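You operate a simulated robot arm through the tools that you are given. There is no shell and no other tool.

You run a simulated robot arm. Do the job below in one go: nothing can be reset, and whatever is moved stays where it is left.

JOB
Sand the blue ball's matt patch to satin with the FINE pad.
Fine: damp the pad in the water dish first so that no dust flies, work the patch, lay the pad back, then dry the drops on top with the yellow ball cloth and lay it back. Drop, tip or break nothing, pinch no finger, and leave the ball in its ring.

The check looks at the end state, three seconds after you hand in, the way a careful person would. Anything else that was tipped, shoved, dropped, spilled or broken makes it a failure. Flat cloth is picked up by pressing the open fingertips on it (5 to 10 N) and closing them slowly along it; thin cloth reads only 2 to 8 mm in the jaws.

ROBOT AND FRAMES
A 6-joint arm with a two-finger gripper on a trunk, on a base that moves. Base frame: it is fixed to the floor where the robot stands at the start and does not move with it; the origin is under the middle of the robot, x ahead of it, y to its left, z up. Units: mm, degrees, N and s.
With the tool pointing down near the work surface it reaches from about 300 to 740 mm from the robot's upright axis, wherever it stands. Its first joint turns from -166.0 to 166.0 degrees. Places, roughly: ball cloth [250, -2500, 1250]; ball pad [500, -2250, 1250]; bowling ball [-750, -2750, 750]; finger insert [250, -2000, 750]; glue stick [500, -2250, 750]; hole gauge [250, -2000, 750]; thumb plug [250, -2000, 750]; water dish [0, -2300, 800]. Payload 1.57 kg.
Tool frame: the origin (TCP) lies between the finger pads and is the grasp point; the fingertips stand 21 mm ahead of it; z points along the fingers, y is the line along which they close. The gripper opens to 70 mm; its body begins 50 mm behind the TCP.
Orientation is that of the tool frame in the base frame, as a unit quaternion [w, x, y, z]. With the fingers straight down and closing along the base's y, the tool's x points along the base's -x, its y along +y and its z along -z.

CONTROLS
- The arm moves only by the tool play_rows. Its argument "commands" is text: rows parted by semicolons, each of 7 numbers parted by spaces: the turn, a rotation vector about the tool's x, y, z in degrees, then the shift along the tool's x, y, z in mm, then the gripper command, from -1 (shut) to 1 (fully open), values between in proportion. In form: wx wy wz dx dy dz grip; .... A call has 1 to 20 rows; each row shifts and turns the commanded pose from where the row before left it, along the tool's axes as they then stand. Each row takes 0.2 s and may step no farther than 50 mm and 8.6 degrees from the row before; otherwise, or with a gripper value out of range, the whole call is refused. Where a pose cannot be reached the arm comes as near as it can. A force on the tool above 40 N (or 10 N above the force at the start of the call, whichever is more), or a blocked arm, ends the call early, and 0.2 s more pass. The fingers move at their own pace (about 155.5 mm/s each) and stop on an object; they squeeze with about 30 N. The grip force told is the motor's: it shows also when the fingers shut on nothing. Time passes only in rows, and 0.2 s behind the last, so rows that do not move let the fingers close. It gives the time, the measured TCP pose, the force on the tool (base axes), the opening and the grip force at its end, in the units of the frame above (readings bear some noise), with the torque about the TCP (base axes, N m) and any sound that the robot's microphone picked up.
- Cameras (640 x 400 px; columns grow to the right, rows downward): "scene" is now at [28.5, 150.8, 1493.8]; the picture's right is [-0.04, -1.00, 0.00], its down [-0.64, 0.02, -0.77] and it looks along [0.77, -0.03, -0.64] (base axes); focal length 266 px, centre (320, 200). "wrist" rides on the gripper at [79, 4, -81] in the tool frame; the picture's right is [-0.05, 1.00, 0.00], its down [-0.67, -0.03, -0.75] and it looks along [-0.74, -0.04, 0.67] (tool axes); focal length 256 px, centre (320, 200). There is no depth. A picture from a camera that has moved, and an enlarged one, comes with that camera's place and axes in the base frame and with its lens.
- snapshot(camera): a new picture of that camera. The clock stands still meanwhile.
- drive_base(legs): drives the robot by 1 to 6 legs, each [ahead, left, turn to the left] in mm, mm and degrees, along the robot's own axes; the way and the turn of a leg run together, so that a leg with both is an arc; at most 1500 mm and 180 degrees a leg. The arm and the cameras ride along, it lands a little off, and it stops where it bumps. It gives what a move gives.
- head_to(pan, tilt): turns the head with the scene camera to pan (to the left, within 155 degrees either way) and tilt (down, from -29 to 69), counted from straight ahead of the robot. It gives what a move gives.
- close_up(camera, box): a new picture of the part [left, top, right, bottom] of that camera's present view, enlarged. The clock stands still meanwhile.
- sign_off(): hands the job in; it is judged then, once.

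Places have to be worked out from the pictures, the camera data and where the tool is seen. Open the gripper and draw the arm clear of the work before you hand the job in, unless the task says otherwise.

The tools are called after "Request:" as name(argument=value, ...) on one line, values as JSON. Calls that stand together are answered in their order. play_rows: Moves the arm, as the interface text tells. Its arguments: {"type":"object","properties":{"commands":{"type":"string"}},"required":["commands"]} The other tools are called the same way: drive_base (legs) drives the base; head_to (pan, tilt) turns the head that bears the scene camera; snapshot (camera) takes a picture; close_up (camera, box) takes an enlarged picture of a part of a camera's view; sign_off () hands the job in.

At the start:

```text
time_s: 0.0
position: [476.3, -2.6, 1042.5]
ee_rot: [-0.001, 0.0, 1.0, 0.0]
force: [0.2, -0.1, 0.1]
moment: [0.0, 0.0, 0.01]
gripper_width: 70.1
gripper_force: 0.0
robot x, y, heading: [0.7, 3.1, 0.0]
head pan, tilt (commanded): [-2.3, 39.7]
```

scene: 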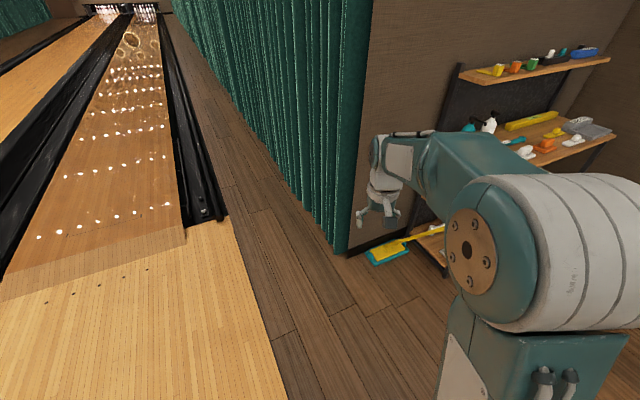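
wrist: 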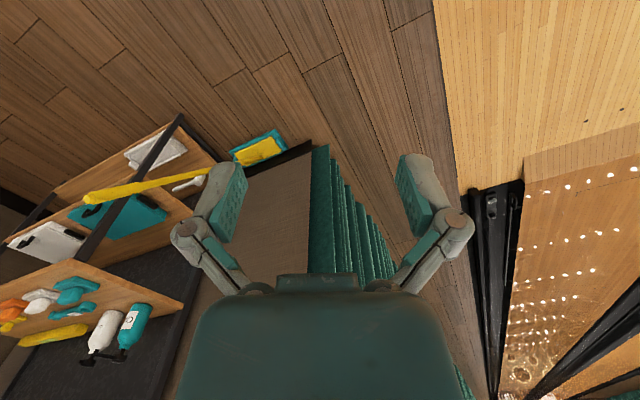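

The pictures show a bowling lane ahead and a shelf off to the right. I turn the head right to look for the work area before I move anything.

Request:
head_to(pan=-80, tilt=25)

Request:
snapshot(camera="scene")

```text
time_s: 1.5
position: [476.7, -2.8, 1041.4]
ee_rot: [-0.001, 0.0, 1.0, -0.001]
force: [0.4, -0.7, 0.4]
moment: [-0.01, -0.03, -0.01]
gripper_width: 70.3
gripper_force: 0.1
robot x, y, heading: [-2.6, -1.3, -0.0]
head pan, tilt (commanded): [-80.0, 25.0]
```

```text
taken
camera scene: at [-40.6, 63.5, 1516.7], right [-0.98, -0.17, 0.0], down [-0.07, 0.42, -0.91], along [0.16, -0.89, -0.42], focal length 266 px, centre (320, 200)
```

scene: 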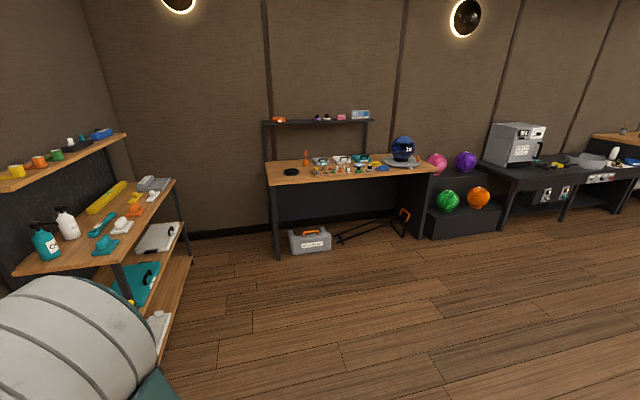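

A workbench stands to the right with a blue ball on it, a small shelf above and a scatter of small items. I enlarge that part.

Request:
close_up(camera="scene", box=[260, 100, 440, 212])

Request:
close_up(camera="scene", box=[290, 130, 430, 190])

Request:
close_up(camera="scene", box=[480, 110, 640, 210])

```text
3.56 times, centred on (350, 156) of scene
camera zoom: at [-40.6, 63.5, 1516.7], right [-0.98, -0.17, 0.0], down [-0.07, 0.42, -0.91], along [0.16, -0.89, -0.42], focal length 944 px, centre (213, 356)
```

zoom: 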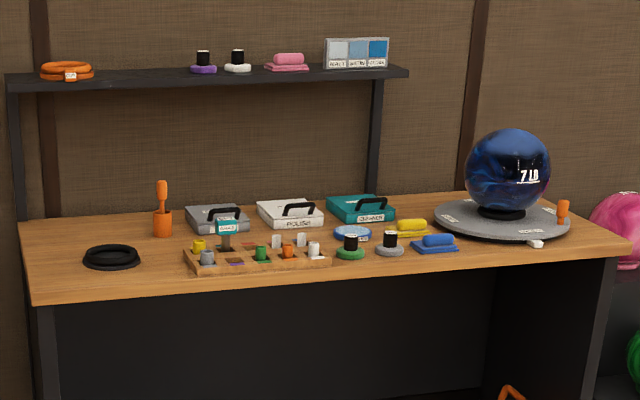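

```text
4.57 times, centred on (360, 160) of scene
camera zoom: at [-40.6, 63.5, 1516.7], right [-0.98, -0.17, 0.0], down [-0.07, 0.42, -0.91], along [0.16, -0.89, -0.42], focal length 1214 px, centre (137, 383)
```

zoom: 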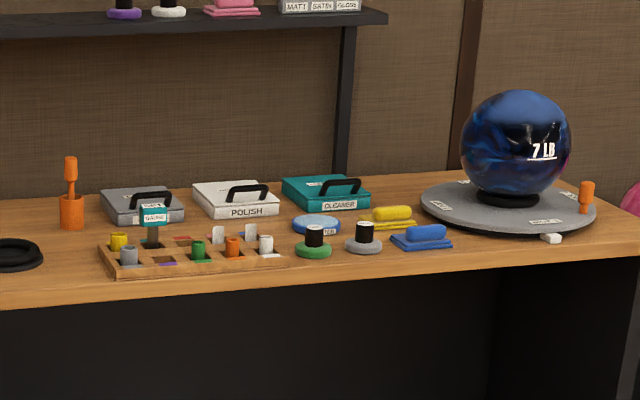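

```text
4.00 times, centred on (560, 160) of scene
camera zoom: at [-40.6, 63.5, 1516.7], right [-0.98, -0.17, 0.0], down [-0.07, 0.42, -0.91], along [0.16, -0.89, -0.42], focal length 1062 px, centre (-640, 360)
```

zoom: 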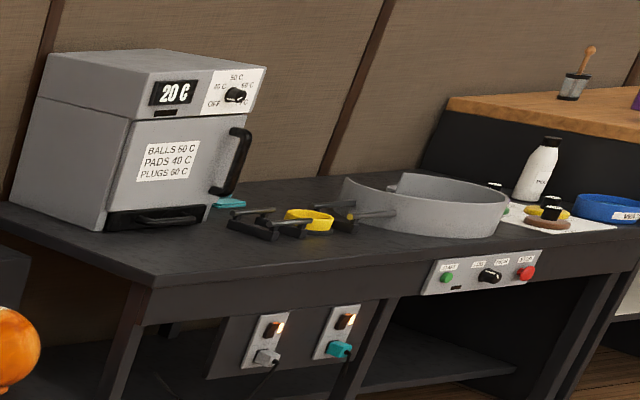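

The ball stands on a turntable near x -355, y -2380, and the dish is near [14, -2246]. The bench front edge is at about y -1920 and the floor towards it is clear. I turn right on the spot and drive nearer.

Request:
drive_base(legs=[[0, 0, -90], [1300, 0, 0]])

Request:
head_to(pan=0, tilt=40)

Request:
snapshot(camera="scene")

Request:
snapshot(camera="wrist")

```text
time_s: 11.9
position: [7.0, -1781.3, 1041.5]
ee_rot: [-0.001, 0.705, 0.709, -0.001]
force: [-0.2, 0.5, -0.4]
moment: [0.02, 0.0, -0.04]
gripper_width: 69.9
gripper_force: 0.0
robot x, y, heading: [10.1, -1304.8, -89.8]
head pan, tilt (commanded): [-80.0, 25.0]
```

```text
time_s: 13.4
position: [7.7, -1781.0, 1041.5]
ee_rot: [-0.002, 0.706, 0.709, 0.0]
force: [0.3, -0.4, -0.5]
moment: [-0.02, 0.01, 0.01]
gripper_width: 69.8
gripper_force: 0.1
robot x, y, heading: [5.9, -1303.1, -89.7]
head pan, tilt (commanded): [0.0, 40.0]
```

```text
taken
camera scene: at [164.5, -1331.2, 1493.3], right [-1.0, 0.0, 0.0], down [0.0, 0.64, -0.77], along [0.0, -0.77, -0.64], focal length 266 px, centre (320, 200)
```

scene: 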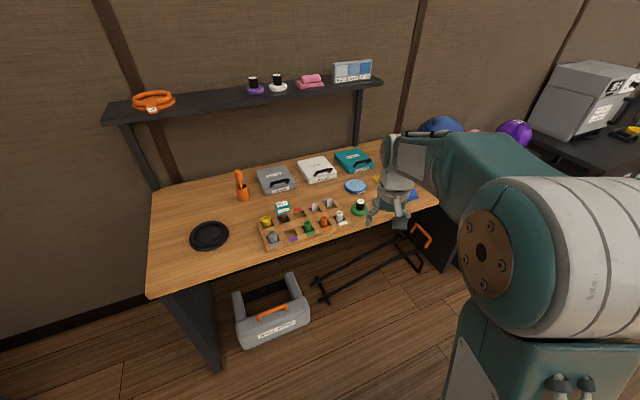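

```text
taken
camera wrist: at [10.9, -1701.2, 1123.9], right [1.0, -0.05, 0.0], down [-0.03, -0.67, 0.74], along [-0.04, -0.74, -0.67], focal length 256 px, centre (320, 200)
```

wrist: 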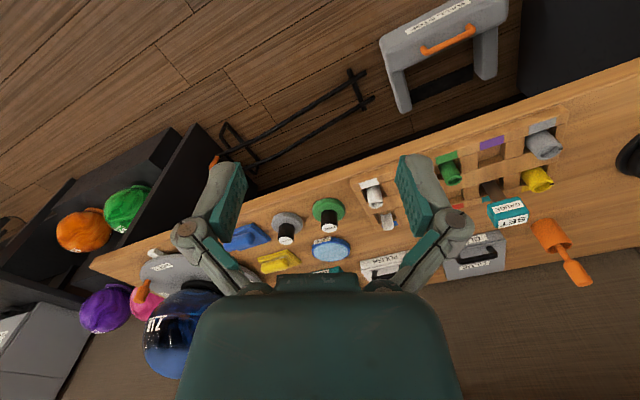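

The bench is ahead, but the arm hides the ball. I take enlarged views of the pads, dish and chart from here first.

Request:
close_up(camera="scene", box=[230, 50, 420, 170])

Request:
close_up(camera="scene", box=[230, 140, 440, 260])

Request:
close_up(camera="wrist", box=[130, 180, 400, 350])

```text
3.33 times, centred on (325, 110) of scene
camera zoom: at [164.5, -1331.2, 1493.3], right [-1.0, 0.0, 0.0], down [0.0, 0.64, -0.77], along [0.0, -0.77, -0.64], focal length 885 px, centre (303, 500)
```

zoom: 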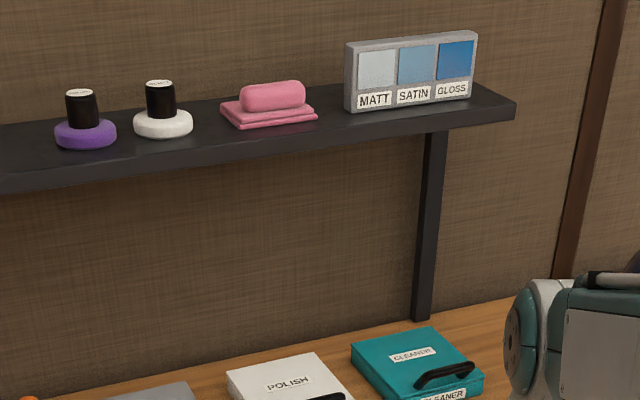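

```text
3.05 times, centred on (335, 200) of scene
camera zoom: at [164.5, -1331.2, 1493.3], right [-1.0, 0.0, 0.0], down [0.0, 0.64, -0.77], along [0.0, -0.77, -0.64], focal length 809 px, centre (274, 200)
```

zoom: 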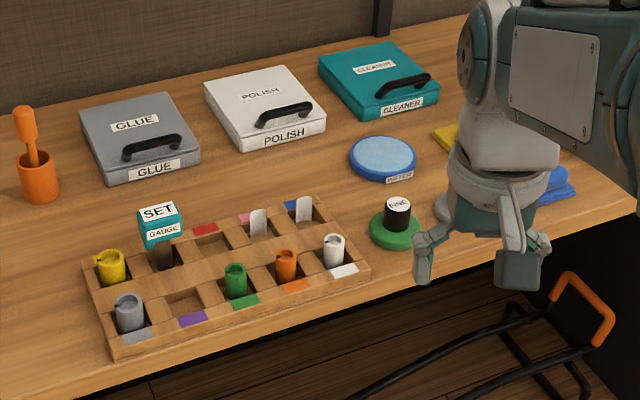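

```text
2.35 times, centred on (265, 265) of wrist
camera zoom: at [10.9, -1701.2, 1123.9], right [1.0, -0.05, 0.0], down [-0.03, -0.67, 0.74], along [-0.04, -0.74, -0.67], focal length 602 px, centre (449, 47)
```

zoom: 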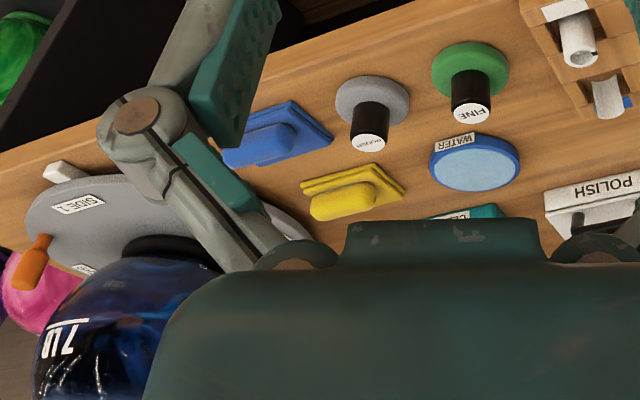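

The green pad reads FINE. The yellow cloth is folded with a roll on top, and the turntable carries SIDE labels. I move sideways to the right so the scene camera faces the ball.

Request:
drive_base(legs=[[0, -520, 0]])

Request:
snapshot(camera="scene")

Request:
snapshot(camera="wrist")

```text
time_s: 16.4
position: [-510.9, -1783.9, 1041.4]
ee_rot: [-0.002, 0.705, 0.709, 0.0]
force: [0.3, -0.4, 0.1]
moment: [-0.02, 0.02, 0.03]
gripper_width: 69.9
gripper_force: 0.1
robot x, y, heading: [-512.7, -1306.9, -89.6]
head pan, tilt (commanded): [0.0, 40.0]
```

```text
taken
camera scene: at [-352.8, -1334.0, 1492.9], right [-1.0, -0.01, 0.0], down [-0.01, 0.64, -0.77], along [0.0, -0.77, -0.64], focal length 266 px, centre (320, 200)
```

scene: 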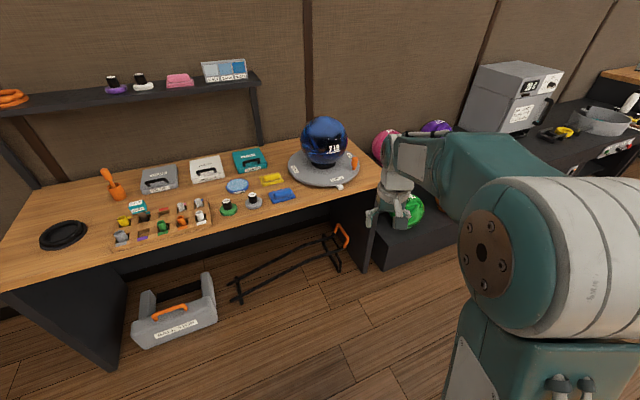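

```text
taken
camera wrist: at [-507.0, -1704.1, 1123.8], right [1.0, -0.05, 0.0], down [-0.03, -0.67, 0.74], along [-0.04, -0.74, -0.67], focal length 256 px, centre (320, 200)
```

wrist: 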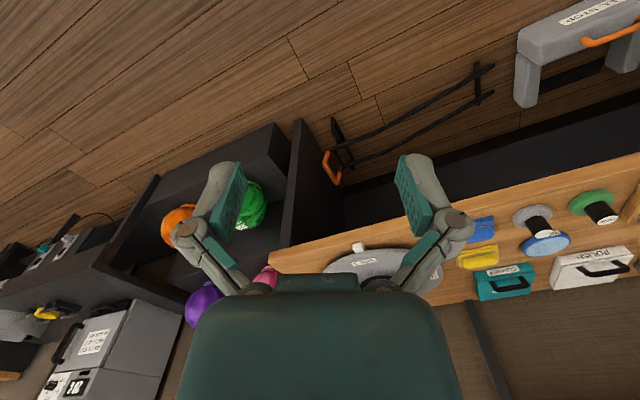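

I zoom in on the ball and turntable to find the matt patch.

Request:
close_up(camera="scene", box=[280, 105, 376, 200])

Request:
close_up(camera="scene", box=[300, 112, 350, 172])

Request:
close_up(camera="scene", box=[205, 160, 310, 220])

```text
4.21 times, centred on (328, 152) of scene
camera zoom: at [-352.8, -1334.0, 1492.9], right [-1.0, -0.01, 0.0], down [-0.01, 0.64, -0.77], along [0.0, -0.77, -0.64], focal length 1118 px, centre (286, 400)
```

zoom: 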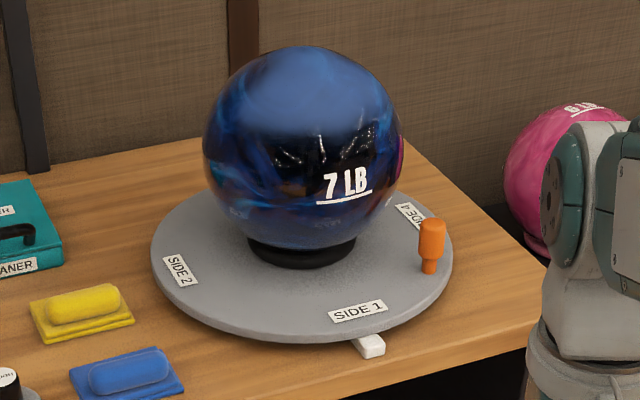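

```text
6.67 times, centred on (325, 142) of scene
camera zoom: at [-352.8, -1334.0, 1492.9], right [-1.0, -0.01, 0.0], down [-0.01, 0.64, -0.77], along [0.0, -0.77, -0.64], focal length 1770 px, centre (287, 587)
```

zoom: 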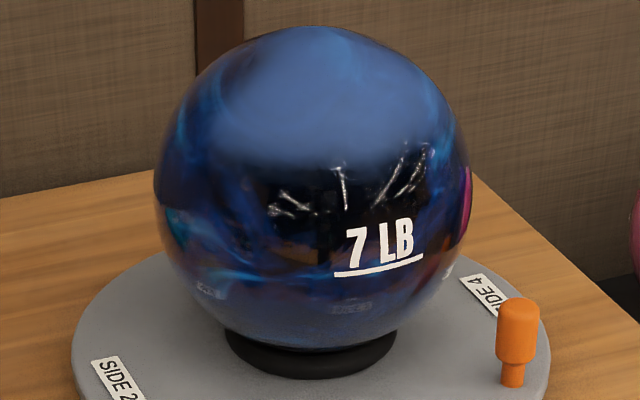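

```text
6.10 times, centred on (258, 190) of scene
camera zoom: at [-352.8, -1334.0, 1492.9], right [-1.0, -0.01, 0.0], down [-0.01, 0.64, -0.77], along [0.0, -0.77, -0.64], focal length 1618 px, centre (701, 261)
```

zoom: 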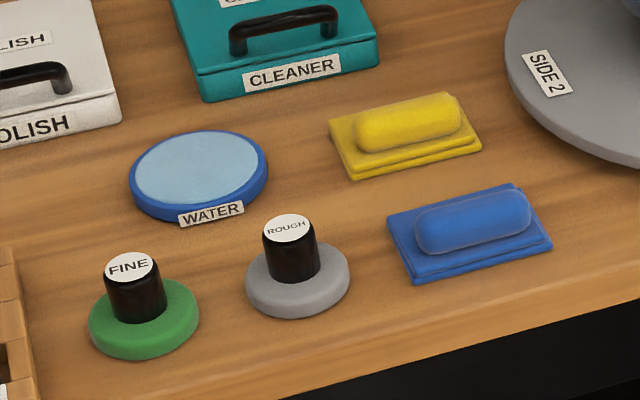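

The bench front runs at about 23° to the base axes, with its normal heading near -67°. The ball is about 230 mm behind the front edge, and its top looks hazy (the matt patch). I turn to face the bench squarely and drive nearer in steps.

Request:
drive_base(legs=[[0, 0, 22.3], [400, -20, 0]])

Request:
snapshot(camera="scene")

Request:
snapshot(camera="wrist")

```text
time_s: 20.1
position: [-194.8, -2123.7, 1041.9]
ee_rot: [-0.001, 0.554, 0.833, -0.001]
force: [-0.4, -0.2, -0.4]
moment: [-0.01, -0.03, -0.01]
gripper_width: 69.9
gripper_force: 0.1
robot x, y, heading: [-376.8, -1682.0, -66.9]
head pan, tilt (commanded): [0.0, 40.0]
```

```text
taken
camera scene: at [-221.0, -1649.8, 1493.2], right [-0.92, -0.39, 0.0], down [-0.25, 0.59, -0.77], along [0.3, -0.71, -0.64], focal length 266 px, centre (320, 200)
```

scene: 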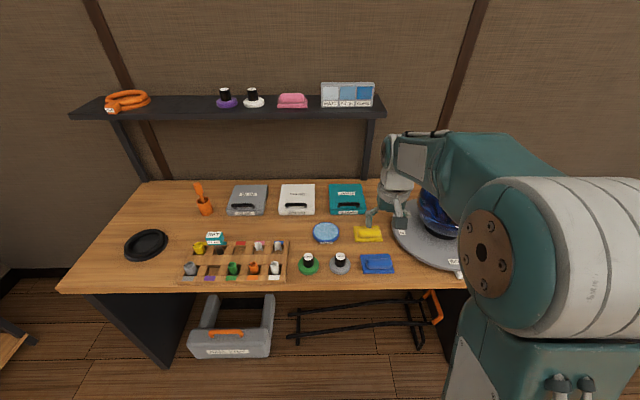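

```text
taken
camera wrist: at [-221.5, -2049.7, 1123.8], right [0.94, 0.34, 0.0], down [0.23, -0.63, 0.74], along [0.25, -0.7, -0.67], focal length 256 px, centre (320, 200)
```

wrist: 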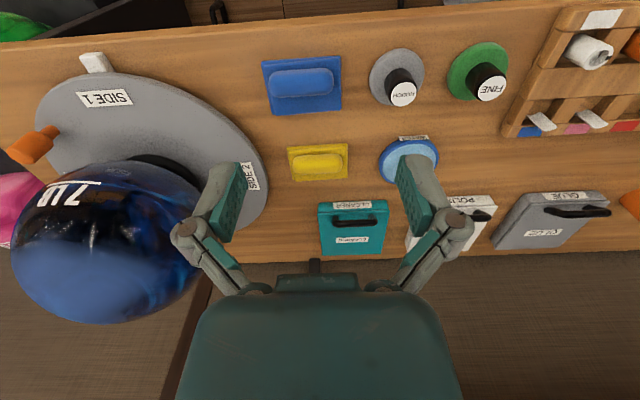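

I now face the bench squarely with its front edge at about d 1880, and the robot stands about 480 mm from it. I look down to judge the base's room before going nearer.

Request:
head_to(pan=0, tilt=69)

Request:
snapshot(camera="scene")

Request:
close_up(camera="wrist", box=[0, 130, 220, 330])

Request:
close_up(camera="wrist", box=[240, 20, 540, 210])

```text
time_s: 21.0
position: [-194.1, -2125.0, 1041.5]
ee_rot: [0.0, 0.554, 0.833, 0.001]
force: [-0.6, 0.6, 0.0]
moment: [0.0, 0.01, 0.03]
gripper_width: 70.1
gripper_force: 0.0
robot x, y, heading: [-373.5, -1683.5, -67.2]
head pan, tilt (commanded): [0.0, 68.8]
```

```text
taken
camera scene: at [-232.6, -1623.1, 1457.2], right [-0.92, -0.39, 0.0], down [-0.36, 0.86, -0.36], along [0.14, -0.33, -0.93], focal length 266 px, centre (320, 200)
```

scene: 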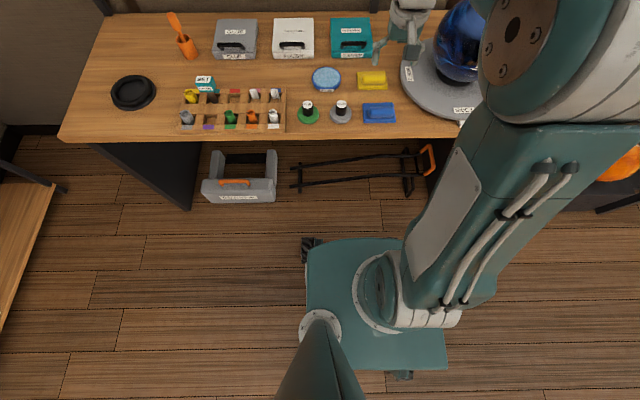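

```text
2.00 times, centred on (110, 230) of wrist
camera zoom: at [-221.7, -2049.8, 1123.8], right [0.94, 0.34, 0.0], down [0.23, -0.63, 0.74], along [0.25, -0.7, -0.67], focal length 512 px, centre (740, 140)
```

zoom: 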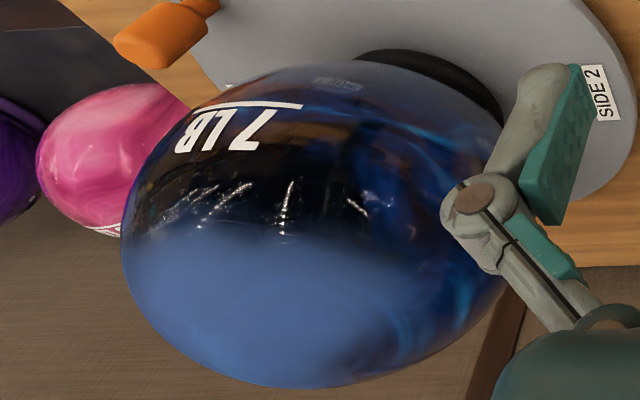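

```text
2.11 times, centred on (390, 115) of wrist
camera zoom: at [-221.7, -2049.8, 1123.8], right [0.94, 0.34, 0.0], down [0.23, -0.63, 0.74], along [0.25, -0.7, -0.67], focal length 539 px, centre (173, 379)
```

zoom: 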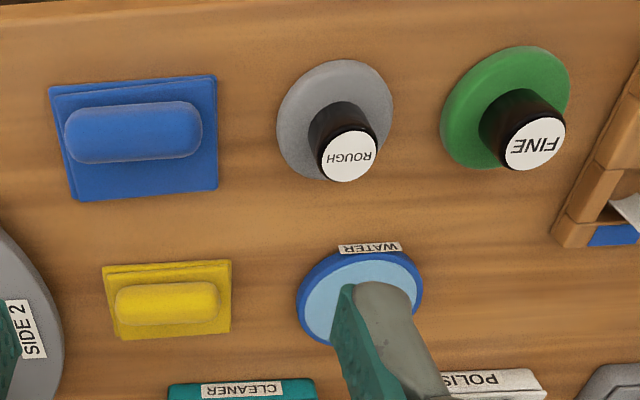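

The base front is about 270 mm ahead of its axis, so there is room to go about 115 mm nearer. I drive there, shifting slightly right to get the ball in easy reach.

Request:
drive_base(legs=[[115, -38, 0]])

Request:
snapshot(camera="wrist")

Request:
snapshot(camera="scene")

```text
time_s: 22.3
position: [-181.5, -2243.8, 1043.9]
ee_rot: [-0.001, 0.552, 0.834, -0.001]
force: [-0.3, -0.1, -0.6]
moment: [-0.03, -0.02, 0.02]
gripper_width: 70.0
gripper_force: 0.0
robot x, y, heading: [-363.8, -1804.0, -67.3]
head pan, tilt (commanded): [0.0, 68.8]
```

```text
taken
camera wrist: at [-208.4, -2169.6, 1123.9], right [0.94, 0.34, 0.0], down [0.23, -0.63, 0.74], along [0.25, -0.7, -0.67], focal length 256 px, centre (320, 200)
```

wrist: 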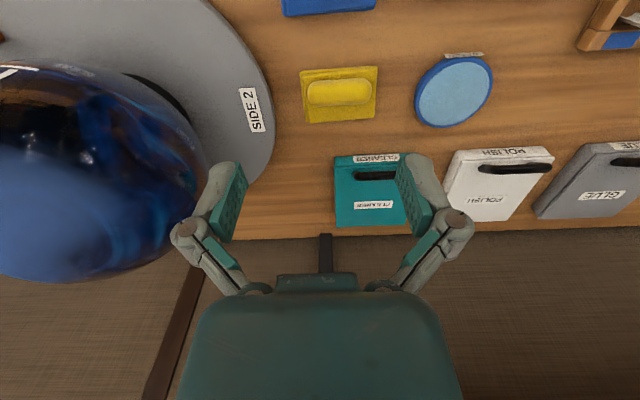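

```text
taken
camera scene: at [-218.1, -1742.2, 1456.7], right [-0.92, -0.39, 0.0], down [-0.36, 0.86, -0.36], along [0.14, -0.33, -0.93], focal length 266 px, centre (320, 200)
```

scene: 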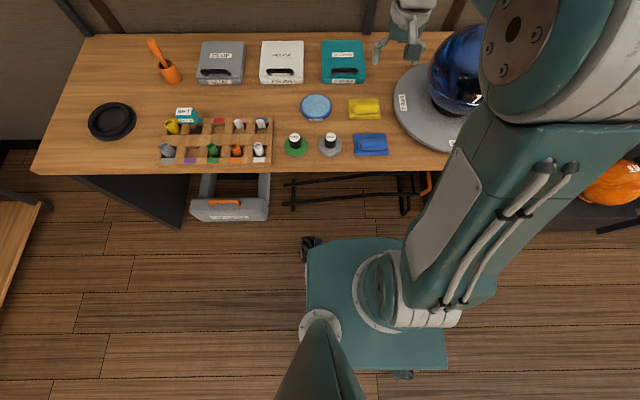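

I'm in place: robot at about u -1040, d 1518 (u along the bench to the left, d away from me). I raise the arm and swing it towards the ball so that the wrist camera can look at its top.

Request:
play_rows(commands="0 0 0 0 0 -40 1; 0 0 0 0 0 -40 1; 0 0 0 0 0 -40 1; 0 0 0 0 0 -40 1; 0 0 0 8 -41 0 1; 0 0 0 8 -41 0 1; 0 0 0 8 -41 0 1; 0 0 0 8 -41 0 1; 0 0 0 8 -41 0 1; 0 0 0 8 -41 0 1")

Request:
snapshot(camera="wrist")

Request:
snapshot(camera="scene")

```text
time_s: 24.5
position: [-430.9, -2298.1, 1203.5]
ee_rot: [0.001, 0.552, 0.834, 0.001]
force: [0.4, 0.1, -0.8]
moment: [0.02, 0.01, 0.02]
gripper_width: 69.8
gripper_force: 0.1
robot x, y, heading: [-367.6, -1806.9, -67.4]
head pan, tilt (commanded): [0.0, 68.8]
```

```text
taken
camera wrist: at [-458.8, -2223.4, 1284.1], right [0.94, 0.34, 0.0], down [0.23, -0.63, 0.74], along [0.25, -0.7, -0.67], focal length 256 px, centre (320, 200)
```

wrist: 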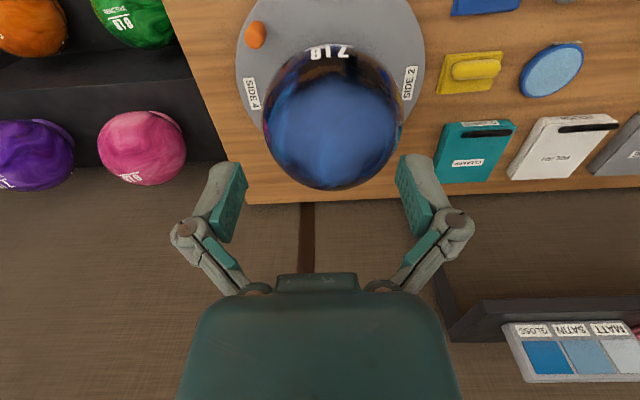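

```text
taken
camera scene: at [-224.3, -1744.6, 1457.4], right [-0.92, -0.39, 0.0], down [-0.36, 0.86, -0.36], along [0.14, -0.33, -0.93], focal length 266 px, centre (320, 200)
```

scene: 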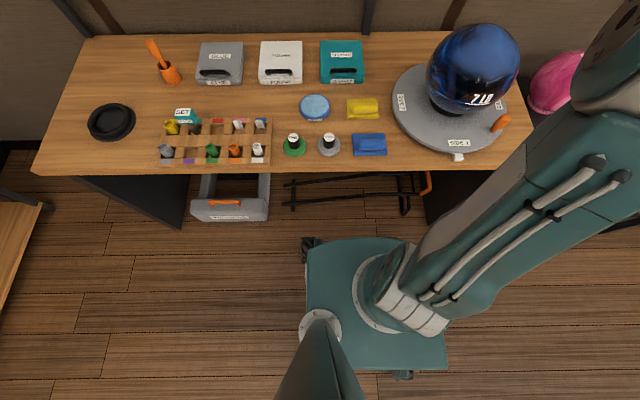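

Both cameras can see the ball now. I enlarge it and compare it with the matt/satin/gloss chart.

Request:
close_up(camera="wrist", box=[240, 20, 430, 200])

Request:
close_up(camera="scene", box=[380, 10, 540, 170])

Request:
close_up(camera="wrist", box=[490, 300, 640, 394])

```text
2.22 times, centred on (335, 110) of wrist
camera zoom: at [-458.8, -2223.4, 1284.1], right [0.94, 0.34, 0.0], down [0.23, -0.63, 0.74], along [0.25, -0.7, -0.67], focal length 569 px, centre (287, 400)
```

zoom: 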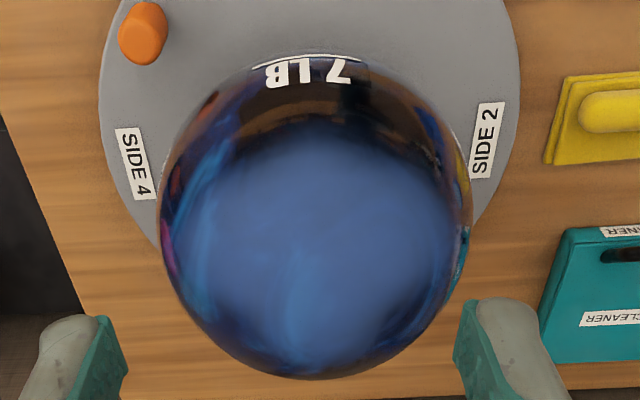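

```text
2.50 times, centred on (460, 90) of scene
camera zoom: at [-224.3, -1744.6, 1457.4], right [-0.92, -0.39, 0.0], down [-0.36, 0.86, -0.36], along [0.14, -0.33, -0.93], focal length 664 px, centre (-30, 475)
```

zoom: 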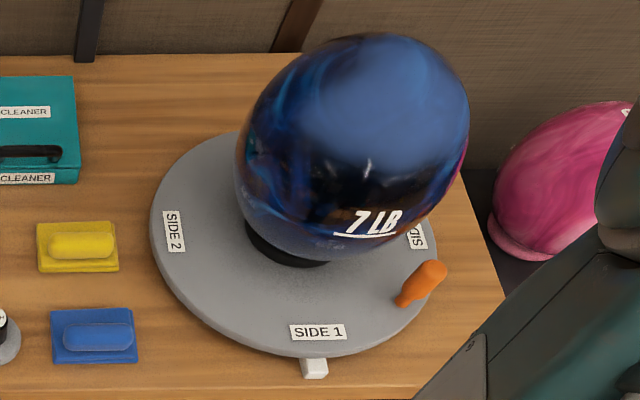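

```text
4.26 times, centred on (565, 347) of wrist
camera zoom: at [-458.8, -2223.4, 1284.1], right [0.94, 0.34, 0.0], down [0.23, -0.63, 0.74], along [0.25, -0.7, -0.67], focal length 1089 px, centre (-723, -426)
```

zoom: 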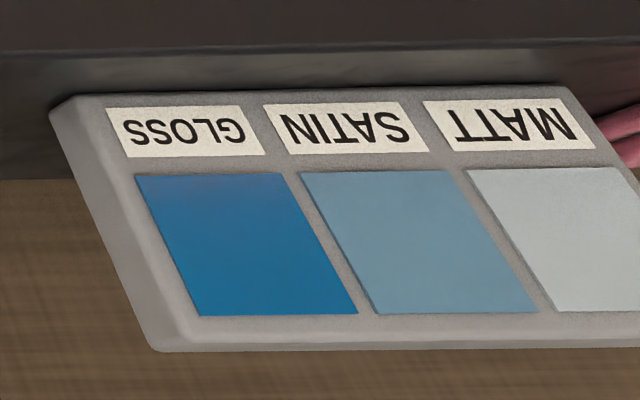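

The hazy region keeps its place on the ball in two very different views, so I take it as the matt patch: the upper front of the ball, towards me, reaching roughly to the top. I move the wrist camera further over it to see the whole patch and its rear edge.

Request:
play_rows(commands="0 0 0 0 2 -46 1; 0 0 0 -38 2 0 1; 0 0 0 -38 2 0 1; 0 0 0 -38 2 0 1; 0 0 0 -38 0 0 1; 0 0 0 0 0 0 1")

Request:
snapshot(camera="wrist")

Request:
close_up(camera="wrist", box=[200, 0, 460, 160])

```text
time_s: 25.9
position: [-363.4, -2416.2, 1233.9]
ee_rot: [0.001, 0.552, 0.834, -0.001]
force: [0.8, 0.0, 0.6]
moment: [-0.01, 0.0, 0.01]
gripper_width: 70.1
gripper_force: 0.1
out of reach, approached as far as the arm can: row 5
robot x, y, heading: [-365.4, -1807.6, -67.2]
head pan, tilt (commanded): [0.0, 68.8]
```

```text
taken
camera wrist: at [-390.8, -2341.0, 1315.2], right [0.94, 0.34, 0.0], down [0.23, -0.63, 0.75], along [0.25, -0.7, -0.67], focal length 256 px, centre (320, 200)
```

wrist: 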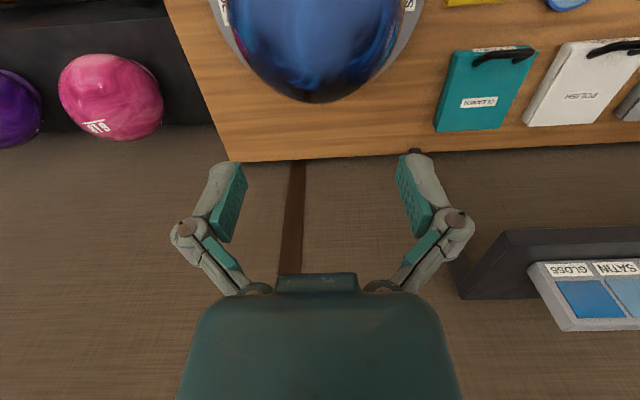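

```text
2.46 times, centred on (330, 80) of wrist
camera zoom: at [-390.8, -2341.0, 1315.2], right [0.94, 0.34, 0.0], down [0.23, -0.63, 0.75], along [0.25, -0.7, -0.67], focal length 630 px, centre (295, 495)
```

zoom: 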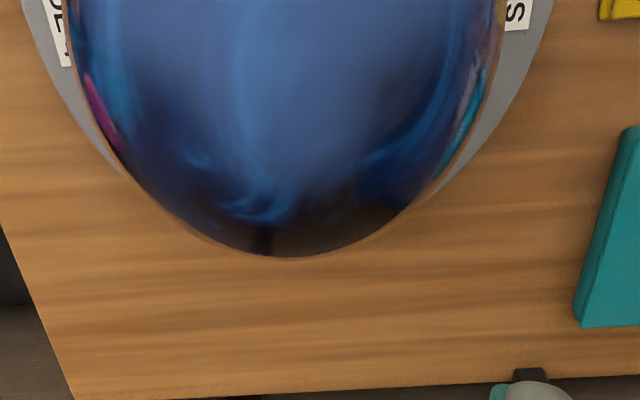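

The rear edge of the haze seems to lie about 20° behind the top, so the patch is centred a little to the front of the top. I pull back slightly to get the whole ball in view from steeply above.

Request:
play_rows(commands="0 0 0 40 -5 0 1; 0 0 0 40 -5 0 1; 0 0 0 0 0 0 1")

Request:
snapshot(camera="wrist")

Request:
close_up(camera="wrist", box=[240, 0, 410, 150])

```text
time_s: 26.7
position: [-403.5, -2347.1, 1233.9]
ee_rot: [0.0, 0.553, 0.833, 0.001]
force: [0.9, -0.2, 0.2]
moment: [-0.01, 0.02, -0.01]
gripper_width: 69.9
gripper_force: 0.1
robot x, y, heading: [-364.2, -1806.2, -67.1]
head pan, tilt (commanded): [0.0, 68.8]
```

```text
taken
camera wrist: at [-430.9, -2271.4, 1314.9], right [0.94, 0.34, 0.0], down [0.23, -0.63, 0.74], along [0.25, -0.7, -0.67], focal length 256 px, centre (320, 200)
```

wrist: 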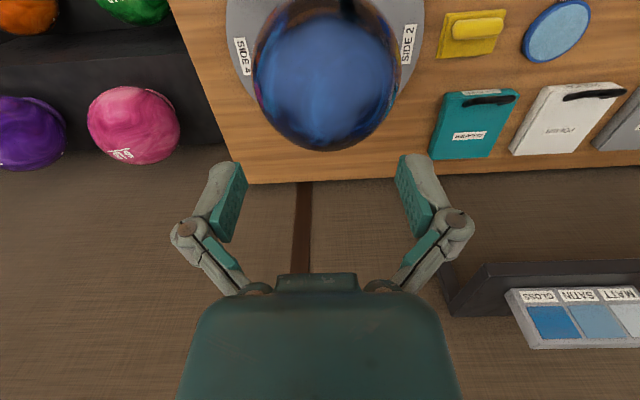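

```text
2.67 times, centred on (325, 75) of wrist
camera zoom: at [-430.9, -2271.4, 1314.9], right [0.94, 0.34, 0.0], down [0.23, -0.63, 0.74], along [0.25, -0.7, -0.67], focal length 683 px, centre (307, 533)
```

zoom: 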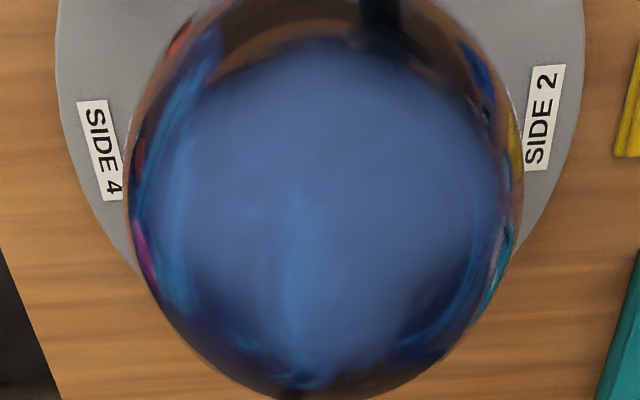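

The patch spans about ±45° sideways and about 58° to the front. Its centre is roughly 20–25° forward of the top, towards me. I now go over to the FINE pad (about u -825, d 1935), staying high on the way, and look at it from above.

Request:
play_rows(commands="0 0 0 7 46 0 1; 0 0 0 7 46 0 1; 0 0 0 7 46 0 1; 0 0 0 7 46 0 1; 0 0 0 7 46 0 1; 0 0 0 7 46 0 1; 0 0 0 7 46 0 1; 0 0 0 7 46 0 1; 0 0 0 7 46 0 1; 0 0 0 5 46 0 1; 0 0 0 0 4 45 1; 0 0 0 0 0 45 1; 0 0 0 0 0 45 1; 0 0 0 0 0 45 1; 0 0 0 0 0 45 1; 0 0 0 0 0 30 1; 0 0 0 0 0 0 1")

Request:
snapshot(camera="wrist")

Request:
snapshot(camera="scene")

```text
time_s: 30.3
position: [-1.5, -2102.6, 978.6]
ee_rot: [0.001, 0.553, 0.833, 0.0]
force: [-0.2, 0.7, -0.8]
moment: [0.0, 0.01, -0.01]
gripper_width: 70.0
gripper_force: 0.1
robot x, y, heading: [-363.3, -1805.5, -67.3]
head pan, tilt (commanded): [0.0, 68.8]
```

```text
taken
camera wrist: at [-29.8, -2026.2, 1059.4], right [0.94, 0.34, 0.0], down [0.23, -0.63, 0.74], along [0.25, -0.7, -0.67], focal length 256 px, centre (320, 200)
```

wrist: 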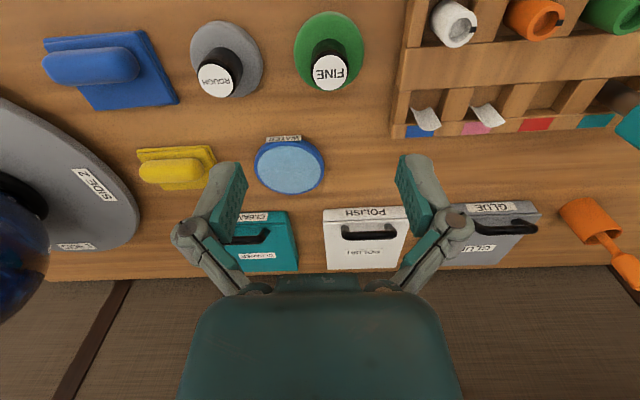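

```text
taken
camera scene: at [-220.7, -1743.1, 1457.0], right [-0.92, -0.39, 0.0], down [-0.36, 0.86, -0.36], along [0.14, -0.33, -0.93], focal length 266 px, centre (320, 200)
```

scene: 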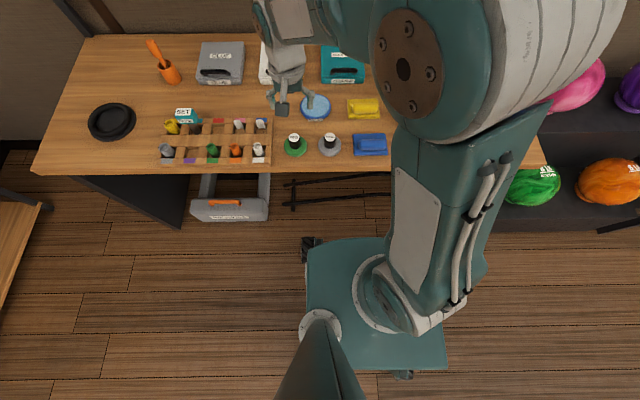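

The FINE knob is nearly under the tool, about 7 mm further left. I shift, lower 60 mm, and narrow the fingers to about 52 mm to keep them clear of the neighbours.

Request:
play_rows(commands="0 0 0 0 7 20 0.5; 0 0 0 0 0 20 0.5; 0 0 0 0 0 20 0.5; 0 0 0 0 0 0 0.5")

Request:
snapshot(camera="wrist")

Request:
close_up(camera="scene", box=[230, 60, 400, 180])

```text
time_s: 31.3
position: [3.8, -2099.9, 918.5]
ee_rot: [-0.002, 0.552, 0.834, 0.0]
force: [0.6, 0.2, 0.0]
moment: [-0.01, 0.01, 0.02]
gripper_width: 52.8
gripper_force: 0.0
robot x, y, heading: [-364.3, -1804.5, -67.2]
head pan, tilt (commanded): [0.0, 68.8]
```

```text
taken
camera wrist: at [-22.8, -2024.1, 1000.1], right [0.94, 0.34, 0.0], down [0.23, -0.63, 0.74], along [0.25, -0.7, -0.67], focal length 256 px, centre (320, 200)
```

wrist: 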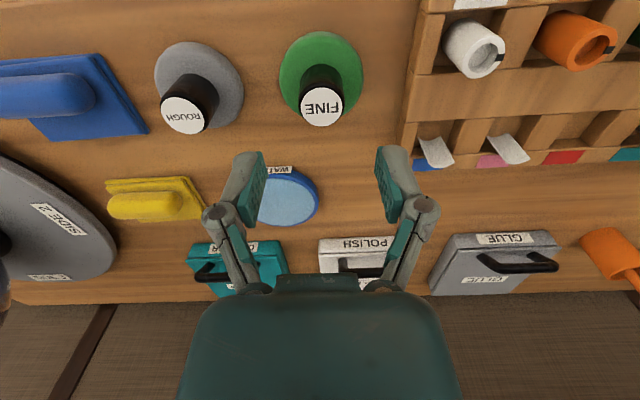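

```text
3.33 times, centred on (315, 120) of scene
camera zoom: at [-220.6, -1743.2, 1457.0], right [-0.92, -0.39, 0.0], down [-0.36, 0.86, -0.36], along [0.14, -0.33, -0.93], focal length 885 px, centre (337, 467)
```

zoom: 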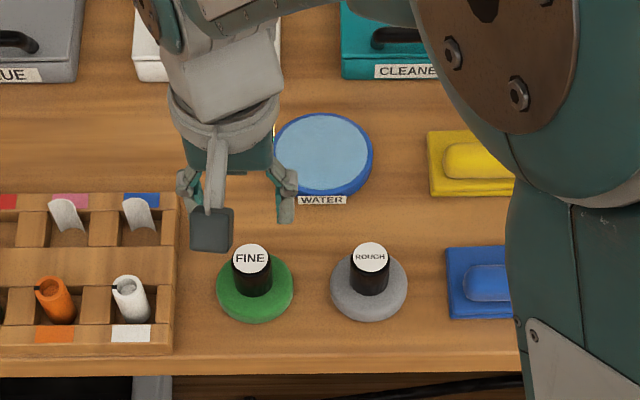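

The knob top works out at about z 837, and about 7 mm further from me than the TCP. I shift forward and lower another 40 mm for a better fix.

Request:
play_rows(commands="0 0 0 -7 0 10 0.5; 0 0 0 0 0 15 0.5; 0 0 0 0 0 15 0.5; 0 0 0 0 0 0 0.5")

Request:
snapshot(camera="wrist")

Request:
close_up(camera="scene", box=[230, 80, 370, 180])

```text
time_s: 32.3
position: [6.5, -2104.6, 878.1]
ee_rot: [0.0, 0.552, 0.834, 0.0]
force: [-0.4, 0.2, 0.6]
moment: [-0.02, 0.01, -0.01]
gripper_width: 52.7
gripper_force: 0.0
robot x, y, heading: [-361.8, -1805.1, -67.1]
head pan, tilt (commanded): [0.0, 68.8]
```

```text
taken
camera wrist: at [-19.8, -2029.8, 960.6], right [0.94, 0.34, 0.0], down [0.23, -0.63, 0.74], along [0.25, -0.7, -0.67], focal length 256 px, centre (320, 200)
```

wrist: 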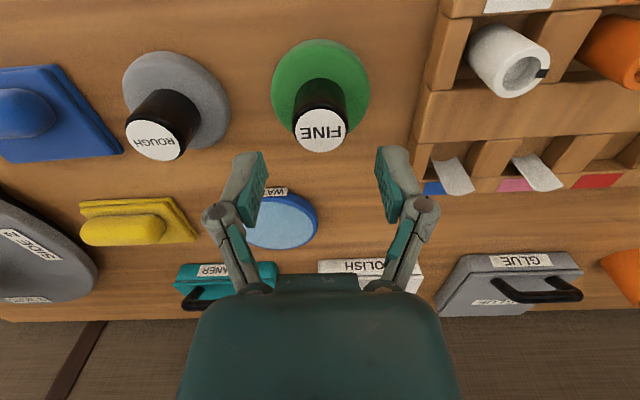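

```text
4.00 times, centred on (300, 130) of scene
camera zoom: at [-220.5, -1743.3, 1457.0], right [-0.92, -0.39, 0.0], down [-0.36, 0.86, -0.36], along [0.14, -0.33, -0.93], focal length 1062 px, centre (400, 480)
```

zoom: 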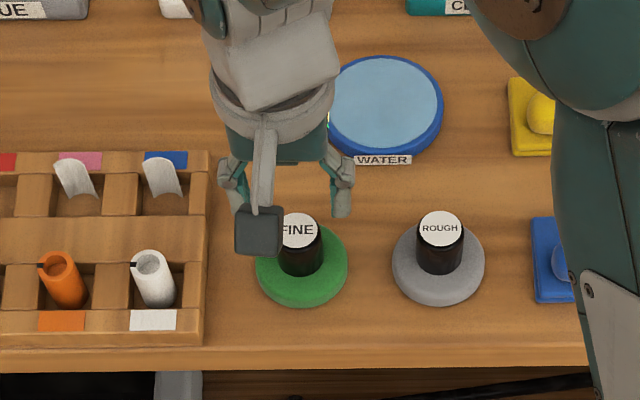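

The knob is centred between the fingers with its top at about z 834. I lower 60 mm so the fingertips straddle the knob above the disc.

Request:
play_rows(commands="0 0 0 -1 0 15 0.5; 0 0 0 0 0 15 0.5; 0 0 0 0 0 15 0.5; 0 0 0 0 0 15 0.5; 0 0 0 0 0 0 0.5")

Request:
snapshot(camera="wrist")

Request:
close_up(camera="scene", box=[230, 80, 370, 180])

```text
time_s: 33.5
position: [8.0, -2105.4, 817.4]
ee_rot: [-0.001, 0.553, 0.833, 0.001]
force: [-0.3, 0.4, -0.2]
moment: [0.02, -0.01, 0.04]
gripper_width: 52.5
gripper_force: 0.0
robot x, y, heading: [-365.4, -1805.7, -67.2]
head pan, tilt (commanded): [0.0, 68.8]
```

```text
taken
camera wrist: at [-19.6, -2031.0, 900.4], right [0.94, 0.34, 0.0], down [0.23, -0.63, 0.74], along [0.25, -0.7, -0.67], focal length 256 px, centre (320, 200)
```

wrist: 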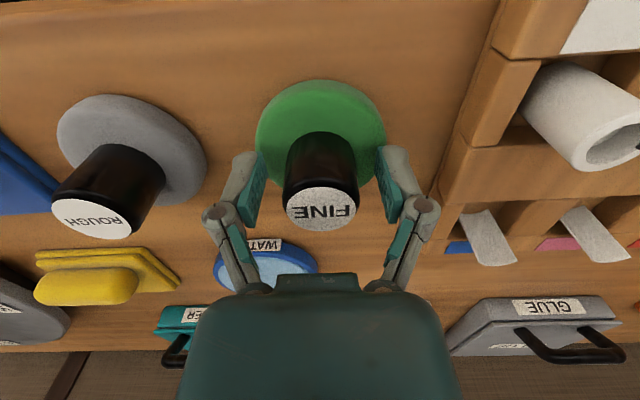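

```text
4.00 times, centred on (300, 130) of scene
camera zoom: at [-220.4, -1743.3, 1457.0], right [-0.92, -0.39, 0.0], down [-0.36, 0.86, -0.36], along [0.14, -0.33, -0.93], focal length 1062 px, centre (400, 480)
```

zoom: 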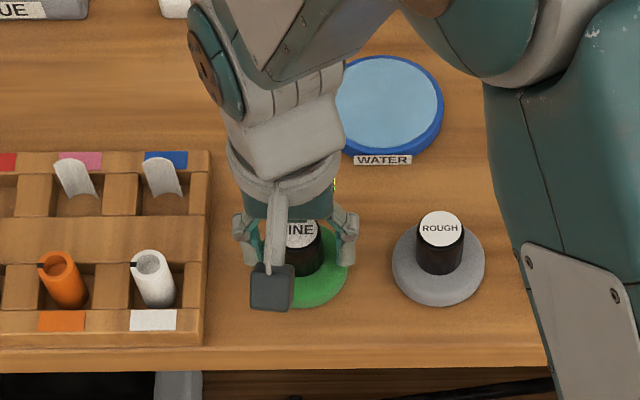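

The knob sits centred between the fingers. I close gently in steps and then let the grip settle.

Request:
play_rows(commands="0 0 0 0 0 0 0.3; 0 0 0 0 0 0 0.1; 0 0 0 0 0 0 0; 0 0 0 0 0 0 -0.1; 0 0 0 0 0 0 -0.3; 0 0 0 0 0 0 -1; 0 0 0 0 0 0 -1")

Request:
snapshot(camera="wrist")

```text
time_s: 35.1
position: [7.5, -2106.4, 818.4]
ee_rot: [0.0, 0.553, 0.833, 0.0]
force: [-0.2, -0.2, 4.4]
moment: [0.02, 0.01, 0.02]
gripper_width: 32.7
gripper_force: 29.8
robot x, y, heading: [-364.8, -1805.3, -67.3]
head pan, tilt (commanded): [0.0, 68.8]
```

```text
taken
camera wrist: at [-19.6, -2031.0, 900.7], right [0.94, 0.34, 0.0], down [0.23, -0.63, 0.74], along [0.25, -0.7, -0.67], focal length 256 px, centre (320, 200)
```

wrist: 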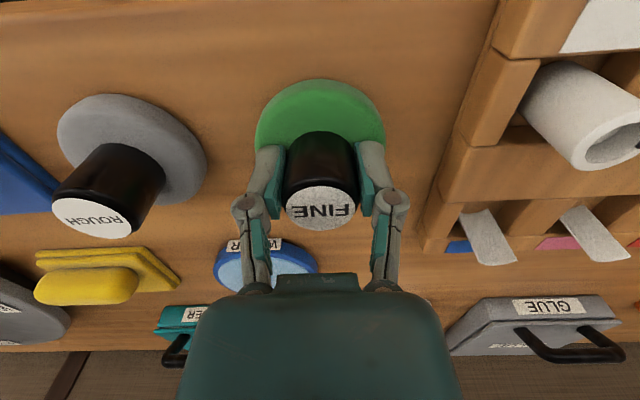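

The knob is gripped (32.7 mm, 30 N). I lift the pad straight up and look at how it hangs and where the dish lies.

Request:
play_rows(commands="0 0 0 0 0 -8 -1; 0 0 0 0 0 -16 -1; 0 0 0 0 0 -22 -1; 0 0 0 0 0 -22 -1; 0 0 0 0 0 -22 -1; 0 0 0 0 0 0 -1")

Request:
snapshot(camera="wrist")

Request:
close_up(camera="scene", box=[230, 60, 400, 180])

```text
time_s: 36.5
position: [7.8, -2106.1, 910.5]
ee_rot: [-0.001, 0.554, 0.833, 0.001]
force: [0.3, 0.9, -1.0]
moment: [-0.04, -0.02, -0.02]
gripper_width: 32.6
gripper_force: 29.9
robot x, y, heading: [-366.0, -1806.7, -67.3]
head pan, tilt (commanded): [0.0, 68.8]
```

```text
taken
camera wrist: at [-20.1, -2030.8, 991.5], right [0.94, 0.34, 0.0], down [0.23, -0.63, 0.74], along [0.25, -0.7, -0.67], focal length 256 px, centre (320, 200)
```

wrist: 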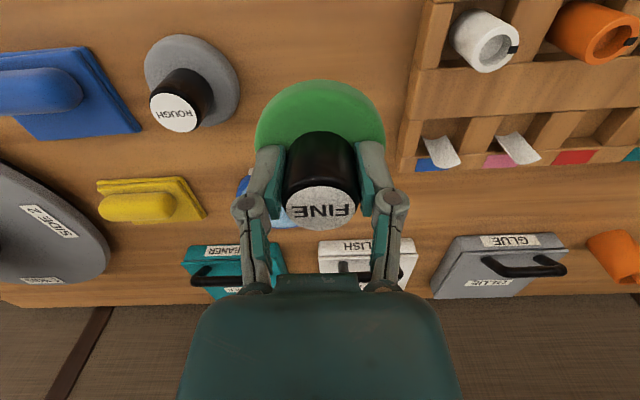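

```text
3.33 times, centred on (315, 120) of scene
camera zoom: at [-220.7, -1743.3, 1457.0], right [-0.92, -0.39, 0.0], down [-0.36, 0.86, -0.36], along [0.14, -0.33, -0.93], focal length 885 px, centre (337, 467)
```

zoom: 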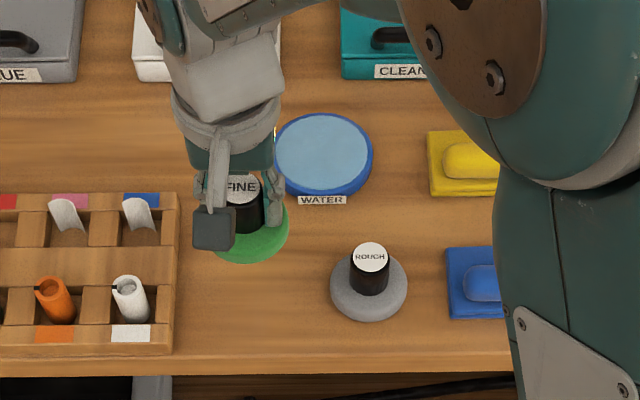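

The pad hangs straight at about 100 g. Four estimates put the dish centre about 138 mm further away and 59 mm to the right of the pad's home. I move there at this height and check with both cameras before dipping.

Request:
play_rows(commands="0 0 0 -28 -12 0 -1; 0 0 0 -28 -12 0 -1; 0 0 0 -28 -12 0 -1; 0 0 0 -27 -12 0 -1; 0 0 0 -27 -11 0 -1; 0 0 0 0 0 0 -1")

Request:
snapshot(camera="wrist")

Request:
close_up(camera="scene", box=[250, 60, 370, 140])

```text
time_s: 37.9
position: [8.0, -2257.7, 908.4]
ee_rot: [-0.001, 0.552, 0.834, 0.0]
force: [0.2, 0.4, -0.6]
moment: [0.02, -0.01, 0.01]
gripper_width: 32.6
gripper_force: 30.1
robot x, y, heading: [-364.5, -1808.2, -67.2]
head pan, tilt (commanded): [0.0, 68.8]
```

```text
taken
camera wrist: at [-19.6, -2182.4, 990.0], right [0.94, 0.34, 0.0], down [0.23, -0.63, 0.74], along [0.25, -0.7, -0.67], focal length 256 px, centre (320, 200)
```

wrist: 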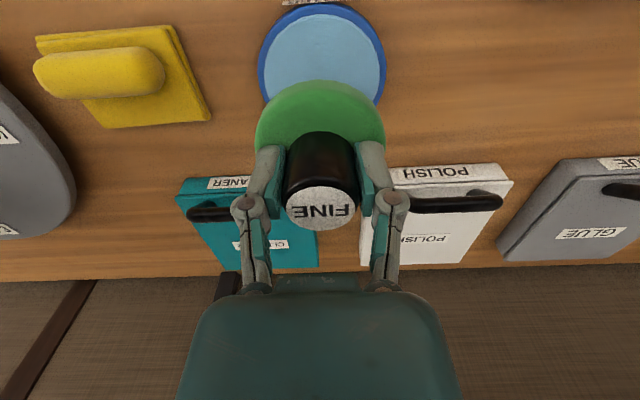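

```text
5.00 times, centred on (310, 100) of scene
camera zoom: at [-220.7, -1744.0, 1457.1], right [-0.92, -0.39, 0.0], down [-0.36, 0.86, -0.36], along [0.14, -0.33, -0.93], focal length 1328 px, centre (370, 700)
```

zoom: 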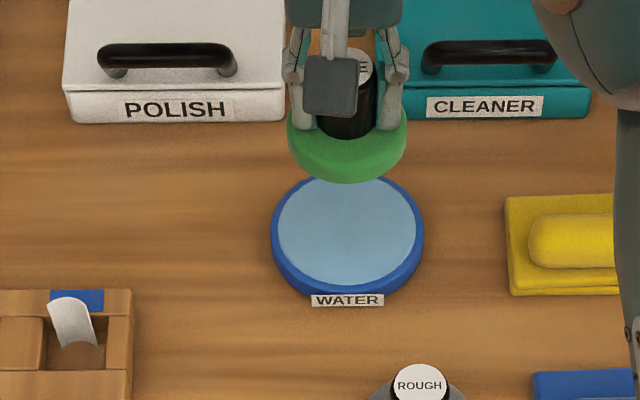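

The pad is centred sideways over the dish, but both views put it about 7 mm too far away. I correct that, lower 50 mm and look again.

Request:
play_rows(commands="0 0 0 7 0 10 -1; 0 0 0 0 0 20 -1; 0 0 0 0 0 20 -1; 0 0 0 0 0 0 -1")

Request:
snapshot(camera="wrist")

Request:
close_up(camera="scene", box=[250, 60, 370, 140])

```text
time_s: 38.9
position: [4.0, -2250.4, 857.5]
ee_rot: [0.0, 0.553, 0.833, 0.0]
force: [0.2, -0.7, 0.0]
moment: [-0.04, 0.01, 0.02]
gripper_width: 32.5
gripper_force: 30.3
robot x, y, heading: [-370.0, -1804.4, -67.2]
head pan, tilt (commanded): [0.0, 68.8]
```

```text
taken
camera wrist: at [-22.4, -2175.1, 939.8], right [0.94, 0.34, 0.0], down [0.23, -0.63, 0.74], along [0.25, -0.7, -0.67], focal length 256 px, centre (320, 200)
```

wrist: 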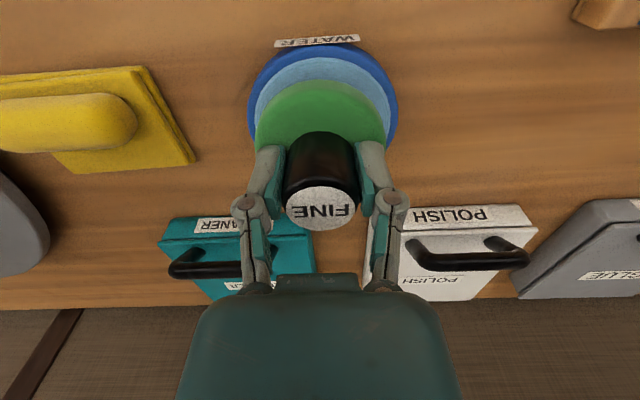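

```text
5.00 times, centred on (310, 100) of scene
camera zoom: at [-220.5, -1743.9, 1457.0], right [-0.92, -0.39, 0.0], down [-0.36, 0.86, -0.36], along [0.14, -0.33, -0.93], focal length 1328 px, centre (370, 700)
```

zoom: 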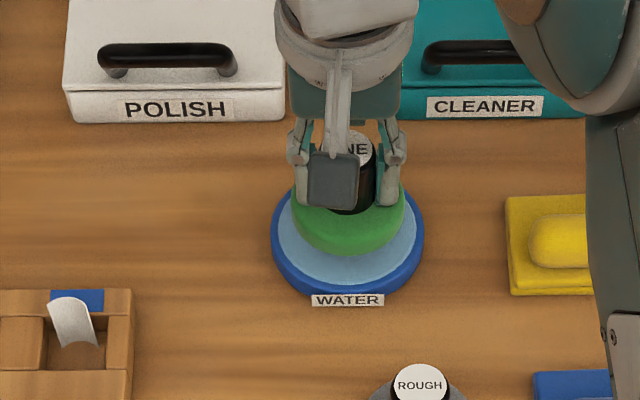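

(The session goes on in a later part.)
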